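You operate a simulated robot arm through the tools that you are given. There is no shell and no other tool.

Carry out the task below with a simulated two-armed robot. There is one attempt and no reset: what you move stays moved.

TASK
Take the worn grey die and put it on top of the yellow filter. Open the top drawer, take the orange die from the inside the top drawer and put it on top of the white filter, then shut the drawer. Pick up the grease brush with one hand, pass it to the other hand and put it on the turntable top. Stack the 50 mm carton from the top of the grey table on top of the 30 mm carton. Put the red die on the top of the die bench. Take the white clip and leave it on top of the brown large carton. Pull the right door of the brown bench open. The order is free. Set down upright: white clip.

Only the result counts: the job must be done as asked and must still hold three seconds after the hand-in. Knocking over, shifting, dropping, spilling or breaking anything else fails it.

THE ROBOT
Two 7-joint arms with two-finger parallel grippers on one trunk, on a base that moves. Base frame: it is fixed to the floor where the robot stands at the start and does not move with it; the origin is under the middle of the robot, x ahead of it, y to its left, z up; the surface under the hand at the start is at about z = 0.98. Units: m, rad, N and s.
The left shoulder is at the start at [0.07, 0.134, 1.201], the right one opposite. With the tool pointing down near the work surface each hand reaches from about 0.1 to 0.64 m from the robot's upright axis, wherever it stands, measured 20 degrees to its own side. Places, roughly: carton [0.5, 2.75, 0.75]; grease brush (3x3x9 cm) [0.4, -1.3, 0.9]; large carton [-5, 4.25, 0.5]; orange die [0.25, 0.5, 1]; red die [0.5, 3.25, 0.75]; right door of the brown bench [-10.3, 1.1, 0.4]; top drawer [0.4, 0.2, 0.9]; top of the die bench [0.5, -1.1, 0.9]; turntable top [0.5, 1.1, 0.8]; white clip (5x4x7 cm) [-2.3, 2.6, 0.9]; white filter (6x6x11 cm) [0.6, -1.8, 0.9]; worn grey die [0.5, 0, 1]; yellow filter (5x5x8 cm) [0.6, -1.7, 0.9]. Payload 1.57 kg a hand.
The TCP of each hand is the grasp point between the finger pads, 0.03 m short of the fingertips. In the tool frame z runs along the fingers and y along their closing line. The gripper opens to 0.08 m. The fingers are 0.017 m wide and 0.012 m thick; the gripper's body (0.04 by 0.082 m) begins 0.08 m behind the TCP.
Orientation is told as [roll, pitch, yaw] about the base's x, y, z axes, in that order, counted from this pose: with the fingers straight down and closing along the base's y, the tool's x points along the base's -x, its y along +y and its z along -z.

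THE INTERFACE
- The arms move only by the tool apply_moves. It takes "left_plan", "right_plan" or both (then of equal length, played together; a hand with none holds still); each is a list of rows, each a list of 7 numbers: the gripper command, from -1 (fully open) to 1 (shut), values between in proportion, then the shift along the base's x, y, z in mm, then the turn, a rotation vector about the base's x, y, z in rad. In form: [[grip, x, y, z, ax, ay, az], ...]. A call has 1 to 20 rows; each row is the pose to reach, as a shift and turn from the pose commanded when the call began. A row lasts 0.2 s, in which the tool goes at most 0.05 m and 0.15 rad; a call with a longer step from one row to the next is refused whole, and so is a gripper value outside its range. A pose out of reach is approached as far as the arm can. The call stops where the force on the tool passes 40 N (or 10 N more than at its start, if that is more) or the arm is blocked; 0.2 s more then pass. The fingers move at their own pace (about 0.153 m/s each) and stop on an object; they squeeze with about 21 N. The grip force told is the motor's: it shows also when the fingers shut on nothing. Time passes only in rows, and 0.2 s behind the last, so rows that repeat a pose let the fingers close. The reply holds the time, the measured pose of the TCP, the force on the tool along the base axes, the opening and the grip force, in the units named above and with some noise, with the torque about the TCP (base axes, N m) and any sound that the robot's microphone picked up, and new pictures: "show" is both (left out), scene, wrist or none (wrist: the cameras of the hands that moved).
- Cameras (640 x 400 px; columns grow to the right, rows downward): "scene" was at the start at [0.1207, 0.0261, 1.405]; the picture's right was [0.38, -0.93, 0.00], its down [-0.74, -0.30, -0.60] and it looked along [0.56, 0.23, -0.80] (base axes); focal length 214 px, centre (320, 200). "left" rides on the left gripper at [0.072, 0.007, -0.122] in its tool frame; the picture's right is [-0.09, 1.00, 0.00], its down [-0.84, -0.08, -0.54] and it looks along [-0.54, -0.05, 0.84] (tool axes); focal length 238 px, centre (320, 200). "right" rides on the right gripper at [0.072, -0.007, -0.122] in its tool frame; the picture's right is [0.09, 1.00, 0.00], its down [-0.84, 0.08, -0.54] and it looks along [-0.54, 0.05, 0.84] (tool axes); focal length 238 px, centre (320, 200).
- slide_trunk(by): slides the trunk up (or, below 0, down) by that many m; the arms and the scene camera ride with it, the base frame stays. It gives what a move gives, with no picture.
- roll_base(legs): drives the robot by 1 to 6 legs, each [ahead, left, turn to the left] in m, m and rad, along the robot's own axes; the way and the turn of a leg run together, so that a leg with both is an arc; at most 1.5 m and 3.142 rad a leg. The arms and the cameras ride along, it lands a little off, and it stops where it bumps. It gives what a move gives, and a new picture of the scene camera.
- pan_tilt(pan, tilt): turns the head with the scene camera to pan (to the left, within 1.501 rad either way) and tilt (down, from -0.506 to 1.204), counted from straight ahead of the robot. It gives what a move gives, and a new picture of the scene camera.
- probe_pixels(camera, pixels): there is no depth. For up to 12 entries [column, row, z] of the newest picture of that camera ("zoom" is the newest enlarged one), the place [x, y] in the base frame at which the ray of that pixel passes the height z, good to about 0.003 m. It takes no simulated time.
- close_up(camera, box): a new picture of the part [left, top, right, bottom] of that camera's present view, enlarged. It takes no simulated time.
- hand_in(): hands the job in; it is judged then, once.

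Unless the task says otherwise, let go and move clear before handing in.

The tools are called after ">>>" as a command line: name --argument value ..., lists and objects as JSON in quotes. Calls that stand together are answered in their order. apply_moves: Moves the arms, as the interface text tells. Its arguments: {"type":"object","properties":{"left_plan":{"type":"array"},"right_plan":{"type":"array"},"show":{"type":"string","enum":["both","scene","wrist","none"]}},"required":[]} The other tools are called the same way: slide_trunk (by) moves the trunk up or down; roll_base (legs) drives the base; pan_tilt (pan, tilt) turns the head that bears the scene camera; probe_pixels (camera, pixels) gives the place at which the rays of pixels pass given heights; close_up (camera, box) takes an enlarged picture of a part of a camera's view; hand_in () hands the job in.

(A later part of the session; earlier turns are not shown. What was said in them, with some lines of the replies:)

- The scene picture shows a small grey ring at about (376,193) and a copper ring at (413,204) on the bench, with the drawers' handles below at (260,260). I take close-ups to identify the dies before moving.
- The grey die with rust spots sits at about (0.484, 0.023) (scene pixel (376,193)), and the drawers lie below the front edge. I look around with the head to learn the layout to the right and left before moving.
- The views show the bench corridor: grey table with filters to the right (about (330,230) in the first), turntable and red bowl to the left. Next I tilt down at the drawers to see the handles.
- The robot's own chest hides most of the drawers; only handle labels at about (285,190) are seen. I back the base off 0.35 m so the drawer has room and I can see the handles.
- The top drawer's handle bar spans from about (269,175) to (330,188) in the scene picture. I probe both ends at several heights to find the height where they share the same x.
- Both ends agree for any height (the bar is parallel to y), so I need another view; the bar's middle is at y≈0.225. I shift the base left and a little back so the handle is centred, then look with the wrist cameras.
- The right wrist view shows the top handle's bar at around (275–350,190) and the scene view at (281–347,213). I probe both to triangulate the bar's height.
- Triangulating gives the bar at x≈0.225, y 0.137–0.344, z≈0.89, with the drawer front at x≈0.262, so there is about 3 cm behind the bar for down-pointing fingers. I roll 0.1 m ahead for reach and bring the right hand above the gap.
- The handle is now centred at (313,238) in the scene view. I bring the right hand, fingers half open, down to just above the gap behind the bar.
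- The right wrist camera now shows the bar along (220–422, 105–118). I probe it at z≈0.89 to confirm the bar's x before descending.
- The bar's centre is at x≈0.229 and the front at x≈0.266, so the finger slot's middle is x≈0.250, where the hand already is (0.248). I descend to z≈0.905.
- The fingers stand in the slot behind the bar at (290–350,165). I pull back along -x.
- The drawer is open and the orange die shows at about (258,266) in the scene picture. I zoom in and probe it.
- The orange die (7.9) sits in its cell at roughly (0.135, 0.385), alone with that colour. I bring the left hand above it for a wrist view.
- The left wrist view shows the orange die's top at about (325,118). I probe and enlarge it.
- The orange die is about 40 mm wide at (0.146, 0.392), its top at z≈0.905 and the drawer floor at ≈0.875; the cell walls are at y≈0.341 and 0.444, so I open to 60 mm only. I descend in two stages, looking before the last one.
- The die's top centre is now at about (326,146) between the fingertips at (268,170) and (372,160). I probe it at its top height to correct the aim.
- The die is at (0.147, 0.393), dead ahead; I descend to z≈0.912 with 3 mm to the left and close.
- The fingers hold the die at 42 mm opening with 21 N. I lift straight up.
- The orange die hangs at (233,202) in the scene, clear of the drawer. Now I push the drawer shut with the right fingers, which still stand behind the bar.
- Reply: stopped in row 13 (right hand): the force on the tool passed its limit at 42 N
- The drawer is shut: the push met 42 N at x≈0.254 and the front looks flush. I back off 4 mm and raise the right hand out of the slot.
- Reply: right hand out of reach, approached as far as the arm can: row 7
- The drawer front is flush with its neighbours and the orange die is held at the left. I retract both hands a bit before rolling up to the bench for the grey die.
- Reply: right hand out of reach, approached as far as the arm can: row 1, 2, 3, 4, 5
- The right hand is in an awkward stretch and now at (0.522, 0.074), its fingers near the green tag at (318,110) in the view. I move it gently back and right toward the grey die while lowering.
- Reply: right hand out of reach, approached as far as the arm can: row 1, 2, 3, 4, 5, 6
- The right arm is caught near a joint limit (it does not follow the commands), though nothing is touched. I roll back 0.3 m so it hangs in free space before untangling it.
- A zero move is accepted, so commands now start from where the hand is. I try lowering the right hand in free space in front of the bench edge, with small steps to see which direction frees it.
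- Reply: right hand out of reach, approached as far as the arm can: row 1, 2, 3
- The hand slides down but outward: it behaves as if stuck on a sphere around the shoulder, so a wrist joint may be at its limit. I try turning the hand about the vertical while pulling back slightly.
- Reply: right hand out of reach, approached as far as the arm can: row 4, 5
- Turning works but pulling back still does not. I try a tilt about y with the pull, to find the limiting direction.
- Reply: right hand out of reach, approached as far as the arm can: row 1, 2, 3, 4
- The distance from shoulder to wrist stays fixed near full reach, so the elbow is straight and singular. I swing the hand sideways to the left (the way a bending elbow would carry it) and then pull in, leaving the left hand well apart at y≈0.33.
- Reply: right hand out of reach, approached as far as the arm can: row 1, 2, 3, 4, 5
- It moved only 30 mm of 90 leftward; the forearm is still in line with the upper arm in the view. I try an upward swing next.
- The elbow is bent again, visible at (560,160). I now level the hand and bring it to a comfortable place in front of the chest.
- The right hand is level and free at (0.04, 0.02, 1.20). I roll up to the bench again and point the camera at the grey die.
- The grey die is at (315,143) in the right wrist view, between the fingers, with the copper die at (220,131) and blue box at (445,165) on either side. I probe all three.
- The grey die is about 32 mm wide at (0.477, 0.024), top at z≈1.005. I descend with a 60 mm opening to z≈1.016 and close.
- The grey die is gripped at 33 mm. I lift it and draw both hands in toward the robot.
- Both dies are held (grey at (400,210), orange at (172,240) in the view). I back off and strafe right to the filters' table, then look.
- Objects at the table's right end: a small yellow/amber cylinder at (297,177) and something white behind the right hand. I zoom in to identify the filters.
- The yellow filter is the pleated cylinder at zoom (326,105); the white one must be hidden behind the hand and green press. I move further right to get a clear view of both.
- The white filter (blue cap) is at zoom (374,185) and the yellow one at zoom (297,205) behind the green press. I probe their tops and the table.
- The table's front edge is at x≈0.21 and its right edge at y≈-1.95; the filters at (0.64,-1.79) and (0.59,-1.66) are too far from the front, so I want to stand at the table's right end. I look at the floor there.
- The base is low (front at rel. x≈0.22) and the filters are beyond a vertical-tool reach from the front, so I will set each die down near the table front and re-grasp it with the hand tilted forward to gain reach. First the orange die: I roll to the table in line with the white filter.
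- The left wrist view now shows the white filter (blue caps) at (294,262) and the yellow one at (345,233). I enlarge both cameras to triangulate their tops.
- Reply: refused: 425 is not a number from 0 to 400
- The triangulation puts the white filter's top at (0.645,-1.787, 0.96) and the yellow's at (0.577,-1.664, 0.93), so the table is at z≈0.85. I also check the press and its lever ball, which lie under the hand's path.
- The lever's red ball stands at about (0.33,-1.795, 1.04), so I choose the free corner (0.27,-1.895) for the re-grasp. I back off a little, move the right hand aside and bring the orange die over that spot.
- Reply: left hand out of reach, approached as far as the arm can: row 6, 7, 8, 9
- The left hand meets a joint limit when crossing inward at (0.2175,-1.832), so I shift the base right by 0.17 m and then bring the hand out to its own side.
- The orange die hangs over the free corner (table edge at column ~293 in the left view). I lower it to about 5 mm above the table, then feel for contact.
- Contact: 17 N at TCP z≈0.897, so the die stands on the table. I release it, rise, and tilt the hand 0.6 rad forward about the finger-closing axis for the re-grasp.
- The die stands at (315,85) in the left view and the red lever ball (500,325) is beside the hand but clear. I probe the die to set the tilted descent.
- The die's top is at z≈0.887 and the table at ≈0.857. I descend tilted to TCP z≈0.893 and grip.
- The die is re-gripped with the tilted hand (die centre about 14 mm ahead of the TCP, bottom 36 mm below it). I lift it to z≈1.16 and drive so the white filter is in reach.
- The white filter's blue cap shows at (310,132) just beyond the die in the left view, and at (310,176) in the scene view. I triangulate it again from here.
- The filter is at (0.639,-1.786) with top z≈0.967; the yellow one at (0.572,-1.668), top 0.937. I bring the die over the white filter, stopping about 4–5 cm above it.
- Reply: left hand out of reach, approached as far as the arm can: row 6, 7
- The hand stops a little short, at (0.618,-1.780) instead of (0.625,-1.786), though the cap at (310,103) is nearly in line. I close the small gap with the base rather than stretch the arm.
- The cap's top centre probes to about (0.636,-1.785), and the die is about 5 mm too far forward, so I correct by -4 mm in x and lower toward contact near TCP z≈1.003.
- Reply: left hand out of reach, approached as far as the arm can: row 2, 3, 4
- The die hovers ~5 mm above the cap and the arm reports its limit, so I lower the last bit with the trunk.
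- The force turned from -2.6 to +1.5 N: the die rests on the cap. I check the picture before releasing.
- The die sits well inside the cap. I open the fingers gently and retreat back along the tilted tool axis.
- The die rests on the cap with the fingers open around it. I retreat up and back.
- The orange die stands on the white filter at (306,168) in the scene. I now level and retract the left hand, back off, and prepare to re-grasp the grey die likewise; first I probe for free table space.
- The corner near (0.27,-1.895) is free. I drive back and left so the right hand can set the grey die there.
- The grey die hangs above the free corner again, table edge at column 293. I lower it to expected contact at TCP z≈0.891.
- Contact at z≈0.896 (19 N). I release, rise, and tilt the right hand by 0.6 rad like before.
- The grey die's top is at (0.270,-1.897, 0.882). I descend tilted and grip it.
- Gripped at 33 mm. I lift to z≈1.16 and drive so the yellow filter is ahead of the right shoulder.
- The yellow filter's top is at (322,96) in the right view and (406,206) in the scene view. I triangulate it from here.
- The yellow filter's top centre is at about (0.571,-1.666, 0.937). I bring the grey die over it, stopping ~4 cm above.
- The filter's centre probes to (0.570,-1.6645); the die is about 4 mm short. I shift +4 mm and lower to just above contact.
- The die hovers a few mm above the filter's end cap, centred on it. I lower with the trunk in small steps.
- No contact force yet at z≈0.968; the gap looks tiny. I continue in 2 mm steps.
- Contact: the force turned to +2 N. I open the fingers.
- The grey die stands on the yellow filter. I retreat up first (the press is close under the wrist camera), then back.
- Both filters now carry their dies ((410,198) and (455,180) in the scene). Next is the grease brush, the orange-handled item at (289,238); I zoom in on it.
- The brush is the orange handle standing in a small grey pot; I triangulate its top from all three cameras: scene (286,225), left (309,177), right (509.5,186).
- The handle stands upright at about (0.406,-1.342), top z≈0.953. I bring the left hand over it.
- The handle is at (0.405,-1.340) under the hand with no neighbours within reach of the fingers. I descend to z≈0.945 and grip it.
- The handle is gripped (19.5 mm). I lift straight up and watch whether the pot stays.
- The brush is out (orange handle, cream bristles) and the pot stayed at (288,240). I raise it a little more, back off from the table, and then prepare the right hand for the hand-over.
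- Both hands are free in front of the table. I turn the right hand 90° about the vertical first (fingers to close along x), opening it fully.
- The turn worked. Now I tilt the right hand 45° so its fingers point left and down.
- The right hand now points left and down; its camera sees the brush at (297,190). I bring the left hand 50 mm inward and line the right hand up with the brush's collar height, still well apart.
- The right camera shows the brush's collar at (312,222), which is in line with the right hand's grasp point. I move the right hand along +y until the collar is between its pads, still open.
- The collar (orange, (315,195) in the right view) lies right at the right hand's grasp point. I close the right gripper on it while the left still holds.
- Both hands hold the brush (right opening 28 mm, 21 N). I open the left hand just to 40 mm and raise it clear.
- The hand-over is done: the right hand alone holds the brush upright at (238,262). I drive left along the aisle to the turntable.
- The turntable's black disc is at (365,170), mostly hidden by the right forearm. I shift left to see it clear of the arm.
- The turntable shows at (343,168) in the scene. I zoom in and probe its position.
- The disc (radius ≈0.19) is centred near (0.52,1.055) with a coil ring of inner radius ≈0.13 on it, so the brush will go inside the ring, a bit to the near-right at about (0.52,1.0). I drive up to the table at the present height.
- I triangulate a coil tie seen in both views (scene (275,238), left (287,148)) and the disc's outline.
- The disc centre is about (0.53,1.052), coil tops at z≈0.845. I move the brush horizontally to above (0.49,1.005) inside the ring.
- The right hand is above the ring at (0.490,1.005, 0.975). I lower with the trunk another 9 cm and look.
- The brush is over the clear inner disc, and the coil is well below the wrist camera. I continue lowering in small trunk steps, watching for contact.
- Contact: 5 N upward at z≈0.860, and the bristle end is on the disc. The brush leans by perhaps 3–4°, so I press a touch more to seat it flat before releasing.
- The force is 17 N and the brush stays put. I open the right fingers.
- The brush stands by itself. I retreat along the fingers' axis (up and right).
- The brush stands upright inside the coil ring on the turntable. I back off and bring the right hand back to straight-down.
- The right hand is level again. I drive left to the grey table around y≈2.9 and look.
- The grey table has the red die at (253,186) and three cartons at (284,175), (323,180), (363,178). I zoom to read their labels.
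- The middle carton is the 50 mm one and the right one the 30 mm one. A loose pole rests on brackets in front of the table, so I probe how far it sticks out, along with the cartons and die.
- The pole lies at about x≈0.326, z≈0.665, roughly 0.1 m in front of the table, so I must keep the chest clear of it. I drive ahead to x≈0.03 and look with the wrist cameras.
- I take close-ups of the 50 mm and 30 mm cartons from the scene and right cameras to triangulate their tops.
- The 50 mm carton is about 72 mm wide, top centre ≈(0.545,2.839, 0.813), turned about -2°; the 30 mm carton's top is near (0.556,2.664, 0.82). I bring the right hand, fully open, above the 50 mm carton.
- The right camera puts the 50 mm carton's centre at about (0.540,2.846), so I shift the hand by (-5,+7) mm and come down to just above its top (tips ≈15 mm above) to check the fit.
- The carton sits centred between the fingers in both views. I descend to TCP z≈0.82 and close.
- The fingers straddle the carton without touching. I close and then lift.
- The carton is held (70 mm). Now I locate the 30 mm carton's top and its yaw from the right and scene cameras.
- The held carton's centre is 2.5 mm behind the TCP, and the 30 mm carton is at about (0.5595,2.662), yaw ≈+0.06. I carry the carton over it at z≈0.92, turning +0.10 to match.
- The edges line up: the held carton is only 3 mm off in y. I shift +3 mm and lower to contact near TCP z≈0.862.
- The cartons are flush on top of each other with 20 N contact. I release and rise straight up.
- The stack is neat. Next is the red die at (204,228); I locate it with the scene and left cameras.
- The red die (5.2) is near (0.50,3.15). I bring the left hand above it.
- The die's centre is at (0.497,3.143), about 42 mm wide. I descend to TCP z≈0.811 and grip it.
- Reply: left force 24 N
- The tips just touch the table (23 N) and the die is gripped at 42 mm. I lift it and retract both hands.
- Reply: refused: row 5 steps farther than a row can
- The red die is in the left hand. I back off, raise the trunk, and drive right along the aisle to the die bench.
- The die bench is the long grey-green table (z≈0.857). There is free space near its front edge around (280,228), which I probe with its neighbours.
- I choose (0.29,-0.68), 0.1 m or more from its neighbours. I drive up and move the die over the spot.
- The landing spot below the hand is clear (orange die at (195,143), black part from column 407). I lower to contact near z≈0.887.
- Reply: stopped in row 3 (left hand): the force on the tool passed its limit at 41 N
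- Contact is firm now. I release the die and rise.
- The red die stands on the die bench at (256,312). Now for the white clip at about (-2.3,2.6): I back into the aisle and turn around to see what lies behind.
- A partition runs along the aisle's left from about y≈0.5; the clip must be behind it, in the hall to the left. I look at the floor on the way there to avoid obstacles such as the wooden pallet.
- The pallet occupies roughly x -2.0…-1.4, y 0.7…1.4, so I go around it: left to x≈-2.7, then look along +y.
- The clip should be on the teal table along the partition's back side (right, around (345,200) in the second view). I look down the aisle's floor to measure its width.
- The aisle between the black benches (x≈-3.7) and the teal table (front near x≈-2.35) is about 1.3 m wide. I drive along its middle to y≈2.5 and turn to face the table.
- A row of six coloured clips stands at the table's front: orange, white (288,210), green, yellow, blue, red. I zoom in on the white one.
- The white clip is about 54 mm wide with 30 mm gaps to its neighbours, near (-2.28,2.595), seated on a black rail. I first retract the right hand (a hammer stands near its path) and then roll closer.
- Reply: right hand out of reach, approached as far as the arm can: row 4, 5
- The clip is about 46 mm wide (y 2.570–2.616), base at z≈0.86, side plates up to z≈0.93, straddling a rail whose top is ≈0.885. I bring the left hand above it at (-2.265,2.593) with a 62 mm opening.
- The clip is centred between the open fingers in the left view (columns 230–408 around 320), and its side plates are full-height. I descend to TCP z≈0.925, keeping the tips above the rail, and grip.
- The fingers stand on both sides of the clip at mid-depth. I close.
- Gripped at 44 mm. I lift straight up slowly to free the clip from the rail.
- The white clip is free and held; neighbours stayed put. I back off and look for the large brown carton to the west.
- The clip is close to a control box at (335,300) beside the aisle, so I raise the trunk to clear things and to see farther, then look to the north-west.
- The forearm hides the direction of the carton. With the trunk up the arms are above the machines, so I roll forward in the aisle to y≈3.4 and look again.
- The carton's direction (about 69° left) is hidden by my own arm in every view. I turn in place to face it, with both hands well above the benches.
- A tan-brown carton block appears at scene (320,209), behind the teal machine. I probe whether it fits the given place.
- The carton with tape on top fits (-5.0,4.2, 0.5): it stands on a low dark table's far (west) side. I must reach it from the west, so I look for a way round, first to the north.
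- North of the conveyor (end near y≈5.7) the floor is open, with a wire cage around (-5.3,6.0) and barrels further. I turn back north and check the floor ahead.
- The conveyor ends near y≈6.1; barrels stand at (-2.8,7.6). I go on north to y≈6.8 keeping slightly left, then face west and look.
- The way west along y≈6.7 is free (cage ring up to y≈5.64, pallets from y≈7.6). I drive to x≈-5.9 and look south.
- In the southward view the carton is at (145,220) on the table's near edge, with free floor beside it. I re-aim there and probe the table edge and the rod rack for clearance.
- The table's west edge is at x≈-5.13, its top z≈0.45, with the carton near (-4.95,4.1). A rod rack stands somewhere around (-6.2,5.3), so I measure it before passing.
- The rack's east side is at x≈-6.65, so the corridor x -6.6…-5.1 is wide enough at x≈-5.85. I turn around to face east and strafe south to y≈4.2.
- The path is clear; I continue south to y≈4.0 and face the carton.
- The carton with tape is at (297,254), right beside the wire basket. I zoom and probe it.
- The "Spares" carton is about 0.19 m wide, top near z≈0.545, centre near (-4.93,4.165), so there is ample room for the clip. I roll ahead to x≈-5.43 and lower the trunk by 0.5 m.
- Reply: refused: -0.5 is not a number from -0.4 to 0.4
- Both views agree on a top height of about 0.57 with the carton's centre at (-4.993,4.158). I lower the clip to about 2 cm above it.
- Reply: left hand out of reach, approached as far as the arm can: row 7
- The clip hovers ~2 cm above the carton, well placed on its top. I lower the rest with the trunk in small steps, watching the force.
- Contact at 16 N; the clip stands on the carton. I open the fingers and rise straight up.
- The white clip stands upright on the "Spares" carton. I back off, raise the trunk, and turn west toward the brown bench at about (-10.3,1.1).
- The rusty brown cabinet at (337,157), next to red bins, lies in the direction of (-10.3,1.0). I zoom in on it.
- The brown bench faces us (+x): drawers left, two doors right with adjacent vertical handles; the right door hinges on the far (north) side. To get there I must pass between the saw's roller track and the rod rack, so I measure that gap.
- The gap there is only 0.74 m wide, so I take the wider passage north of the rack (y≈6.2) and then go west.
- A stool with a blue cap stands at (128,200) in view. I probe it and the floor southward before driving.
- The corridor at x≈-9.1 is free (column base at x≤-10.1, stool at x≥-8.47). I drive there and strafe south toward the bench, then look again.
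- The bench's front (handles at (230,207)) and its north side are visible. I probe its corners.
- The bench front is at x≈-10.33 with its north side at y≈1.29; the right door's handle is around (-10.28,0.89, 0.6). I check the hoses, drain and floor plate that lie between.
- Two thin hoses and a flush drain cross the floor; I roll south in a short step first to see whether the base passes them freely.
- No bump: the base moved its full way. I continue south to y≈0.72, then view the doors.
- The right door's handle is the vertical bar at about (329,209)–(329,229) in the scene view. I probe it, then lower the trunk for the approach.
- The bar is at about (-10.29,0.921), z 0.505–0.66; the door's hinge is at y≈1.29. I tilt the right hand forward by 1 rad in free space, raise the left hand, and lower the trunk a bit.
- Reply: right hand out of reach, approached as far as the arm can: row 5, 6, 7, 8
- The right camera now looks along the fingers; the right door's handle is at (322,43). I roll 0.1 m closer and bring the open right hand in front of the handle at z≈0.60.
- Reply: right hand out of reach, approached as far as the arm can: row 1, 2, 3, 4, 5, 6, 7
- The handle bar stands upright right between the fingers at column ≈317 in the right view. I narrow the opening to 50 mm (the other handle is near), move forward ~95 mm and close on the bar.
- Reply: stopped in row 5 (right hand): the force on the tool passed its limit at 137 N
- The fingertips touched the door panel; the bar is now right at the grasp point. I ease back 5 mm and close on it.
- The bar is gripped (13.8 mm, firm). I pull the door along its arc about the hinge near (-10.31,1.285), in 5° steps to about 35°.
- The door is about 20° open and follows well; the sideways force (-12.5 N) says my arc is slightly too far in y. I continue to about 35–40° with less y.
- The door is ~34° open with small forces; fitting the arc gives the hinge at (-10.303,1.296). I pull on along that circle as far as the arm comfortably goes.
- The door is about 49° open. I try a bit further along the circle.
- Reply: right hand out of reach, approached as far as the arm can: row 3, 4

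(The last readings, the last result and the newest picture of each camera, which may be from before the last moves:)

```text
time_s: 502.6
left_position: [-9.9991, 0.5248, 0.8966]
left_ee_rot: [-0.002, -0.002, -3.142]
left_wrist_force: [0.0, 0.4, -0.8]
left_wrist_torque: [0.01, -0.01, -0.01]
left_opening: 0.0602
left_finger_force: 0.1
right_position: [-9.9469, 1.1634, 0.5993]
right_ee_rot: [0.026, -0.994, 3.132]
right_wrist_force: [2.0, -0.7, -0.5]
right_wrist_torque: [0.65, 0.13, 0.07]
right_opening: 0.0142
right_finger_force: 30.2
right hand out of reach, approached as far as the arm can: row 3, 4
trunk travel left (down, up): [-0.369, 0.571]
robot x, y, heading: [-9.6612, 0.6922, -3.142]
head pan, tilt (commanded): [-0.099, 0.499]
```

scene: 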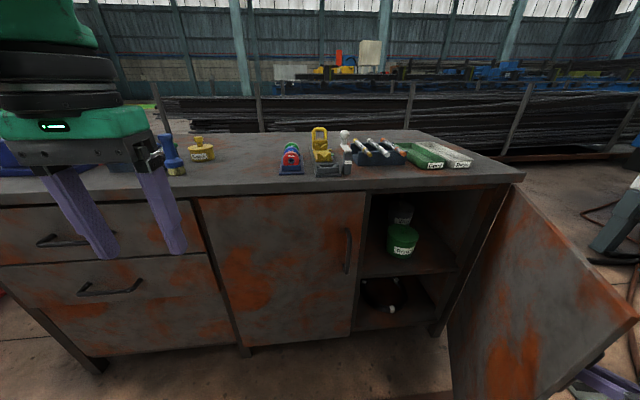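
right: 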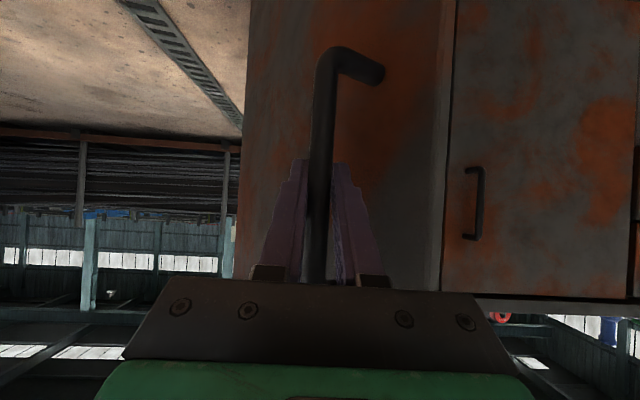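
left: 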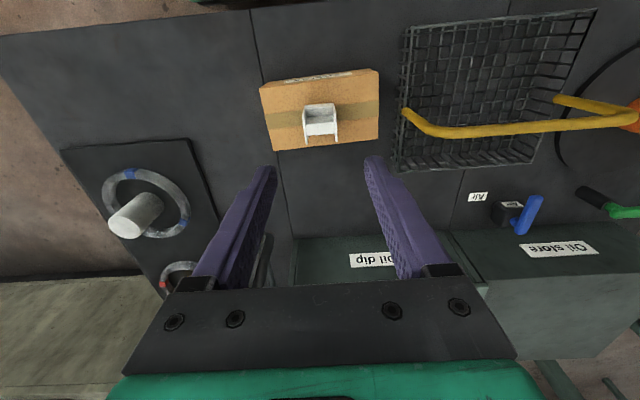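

About 63° open with hardly any force. I continue toward 80°.

>>> apply_moves --right_plan '[[1, 5, 16, 0, 0, 0, 0], [1, 10, 32, 0, 0, 0, 0], [1, 14, 48, 0, 0, 0, 0], [1, 17, 64, 0, 0, 0, 0], [1, 19, 80, 0, 0, 0, 0], [1, 21, 96, 0, 0, 0, 0]]' --show "both"

```text
time_s: 504.0
left_position: [-9.9984, 0.5274, 0.8981]
left_ee_rot: [-0.001, -0.004, 3.142]
left_wrist_force: [-0.6, -0.2, -0.3]
left_wrist_torque: [-0.03, -0.02, -0.02]
left_opening: 0.06
left_finger_force: 0.0
right_position: [-9.9253, 1.2615, 0.6002]
right_ee_rot: [0.03, -0.994, 3.125]
right_wrist_force: [21.7, -1.9, -7.1]
right_wrist_torque: [0.6, -0.19, -0.03]
right_opening: 0.0144
right_finger_force: 30.4
trunk travel left (down, up): [-0.369, 0.571]
robot x, y, heading: [-9.6595, 0.6905, -3.144]
head pan, tilt (commanded): [-0.099, 0.499]
```

scene: 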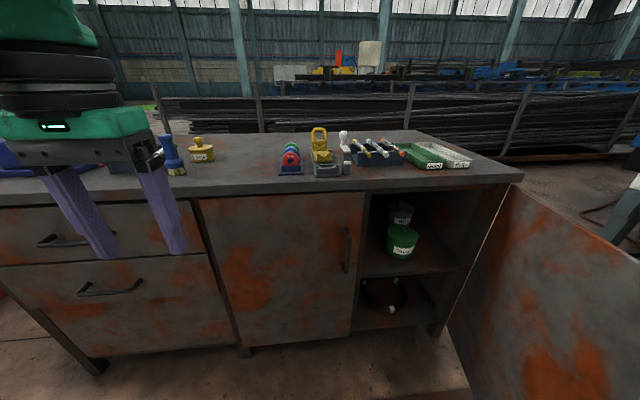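
right: 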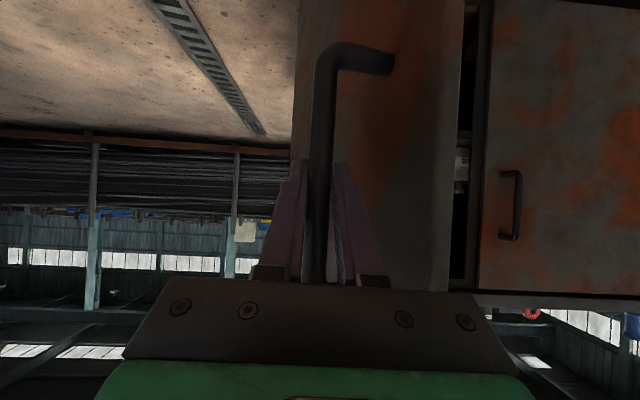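

The door is about 79° open; the +x force suggests a slightly larger radius. I take it a bit further to ~86° with a small +x correction.

>>> apply_moves --right_plan '[[1, 4, 0, 0, 0, 0, 0], [1, 5, 12, 0, 0, 0, 0], [1, 6, 24, 0, 0, 0, 0], [1, 6, 36, 0, 0, 0, 0], [1, 6, 46, 0, 0, 0, 0]]' --show "both"

```text
time_s: 505.2
left_position: [-10.0009, 0.5256, 0.8976]
left_ee_rot: [0.0, 0.001, -3.143]
left_wrist_force: [-0.2, -1.2, -0.2]
left_wrist_torque: [-0.01, 0.01, 0.01]
left_opening: 0.0598
left_finger_force: 0.0
right_position: [-9.9216, 1.3057, 0.6003]
right_ee_rot: [0.032, -0.996, 3.127]
right_wrist_force: [-5.0, 1.0, -3.9]
right_wrist_torque: [0.6, 0.75, 0.1]
right_opening: 0.0141
right_finger_force: 30.6
trunk travel left (down, up): [-0.369, 0.571]
robot x, y, heading: [-9.6633, 0.6906, -3.14]
head pan, tilt (commanded): [-0.099, 0.499]
```

scene: 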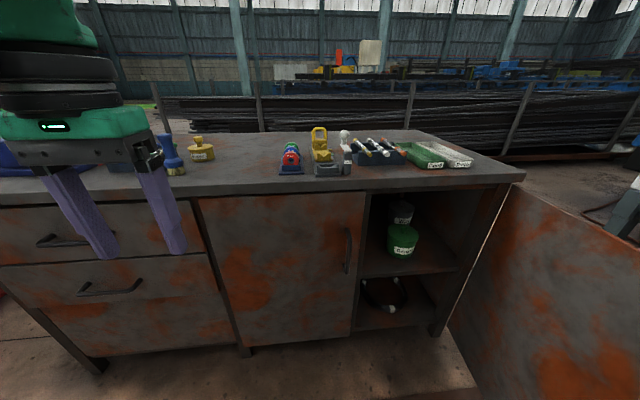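
right: 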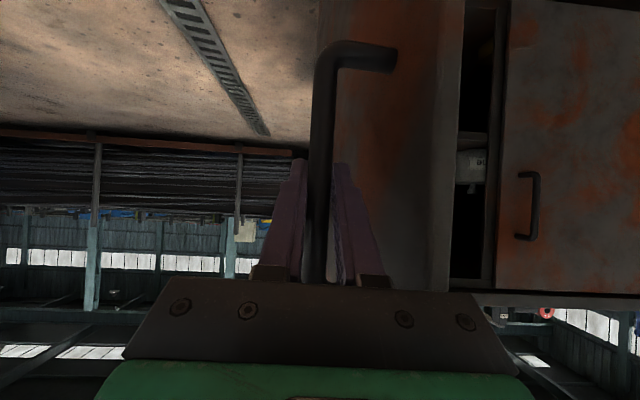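

The door now stands about 86° open. I open the fingers just enough to free the bar and back the base straight away so the fingers slide off.

>>> apply_moves --right_plan '[[0.5, 0, 0, 0, 0, 0, 0], [0.15, 0, 0, 0, 0, 0, 0], [0.15, 0, 0, 0, 0, 0, 0]]' --show "wrist"

>>> roll_base --legs '[[-0.35, 0, 0]]'

>>> close_up --camera "right" --box '[0, 0, 640, 400]'

```text
time_s: 506.0
left_position: [-9.9998, 0.5261, 0.8973]
left_ee_rot: [-0.002, 0.0, -3.141]
left_wrist_force: [-0.6, 0.5, -0.4]
left_wrist_torque: [-0.02, 0.0, 0.01]
left_opening: 0.06
left_finger_force: 0.0
right_position: [-9.921, 1.3067, 0.5995]
right_ee_rot: [0.031, -0.993, 3.127]
right_wrist_force: [-0.5, -0.1, -0.9]
right_wrist_torque: [0.01, -0.01, 0.05]
right_opening: 0.0342
right_finger_force: 0.1
trunk travel left (down, up): [-0.369, 0.571]
robot x, y, heading: [-9.6633, 0.6906, -3.143]
head pan, tilt (commanded): [-0.099, 0.499]
```

right: 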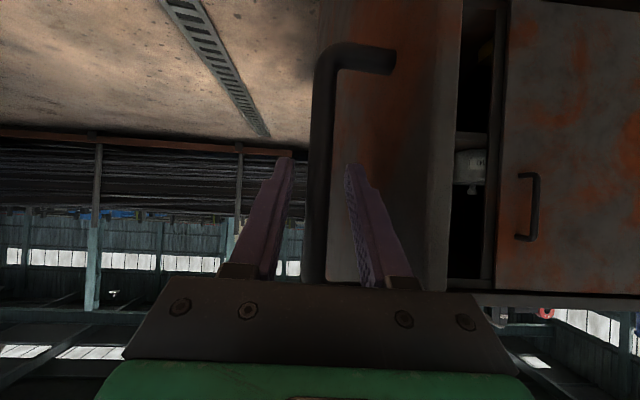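

```text
time_s: 508.2
left_position: [-9.6513, 0.5269, 0.8969]
left_ee_rot: [-0.001, -0.002, -3.139]
left_wrist_force: [-0.1, 1.3, -0.5]
left_wrist_torque: [0.0, -0.01, -0.01]
left_opening: 0.06
left_finger_force: 0.1
right_position: [-9.5749, 1.3077, 0.5994]
right_ee_rot: [0.03, -0.994, 3.129]
right_wrist_force: [-0.3, -0.4, -0.2]
right_wrist_torque: [0.03, -0.01, 0.0]
right_opening: 0.0343
right_finger_force: 0.2
trunk travel left (down, up): [-0.369, 0.571]
robot x, y, heading: [-9.3138, 0.6873, -3.137]
head pan, tilt (commanded): [-0.099, 0.499]
```

scene: 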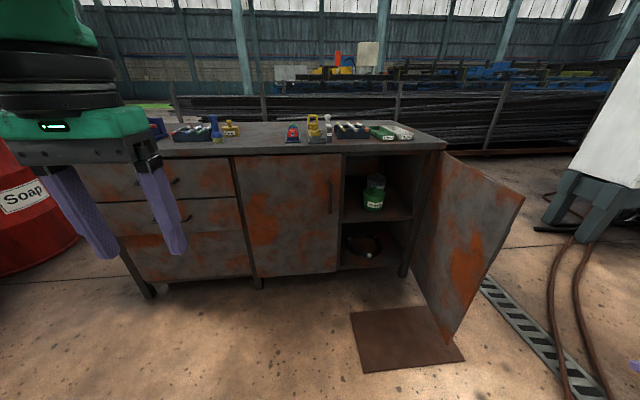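

```text
1.00 times, centred on (320, 200) of right (not enlarged: the box is as wide or as high as the picture)
```

zoom: 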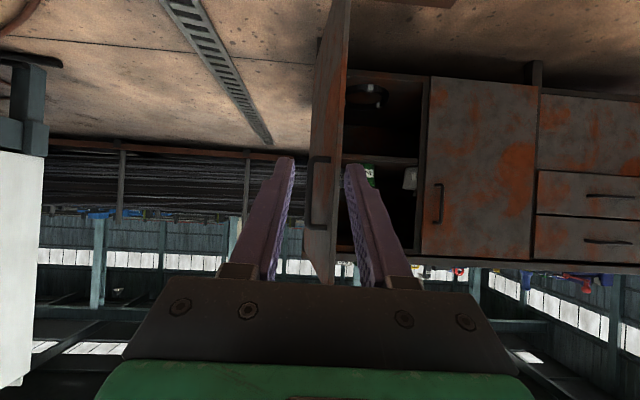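

The door stands wide open (its panel at (465,240) in the scene, the shelves visible), and both hands are clear of everything. All seven parts are done: both dies on their filters, drawer shut, brush on the turntable, cartons stacked, red die on the die bench, clip upright on the carton, door open. I hand in.

>>> hand_in

```text
The job is handed in.
```

I finished all seven parts and handed the job in. I checked each part when I did it, but didn't go back to look at the earlier ones before handing in.

- **Worn grey die:** it is on top of the yellow filter.
- **Orange die:** it is on top of the white filter. I pushed the top drawer shut and it looked flush.
- **Grease brush:** I lifted it with the left hand, passed it to the right in mid-air, and stood it upright on the turntable, inside the ring of coiled wire.
- **Cartons:** the 50 mm carton sits squarely on the 30 mm one.
- **Red die:** it is in a free spot near the front edge of the die bench.
- **White clip:** it stands upright on the brown carton labelled "Spares". I took that to be the large carton, since it is at the place you gave.
- **Right door of the brown bench:** it stands about 86° open by my estimate, and the hand is clear of it.

I saw nothing else knocked over, dropped or moved. The fingertips pressed hard against the door panel for a moment (about 137 N) just before I gripped its handle. The robot's base also rolled over two hoses on the floor near that bench without bumping.
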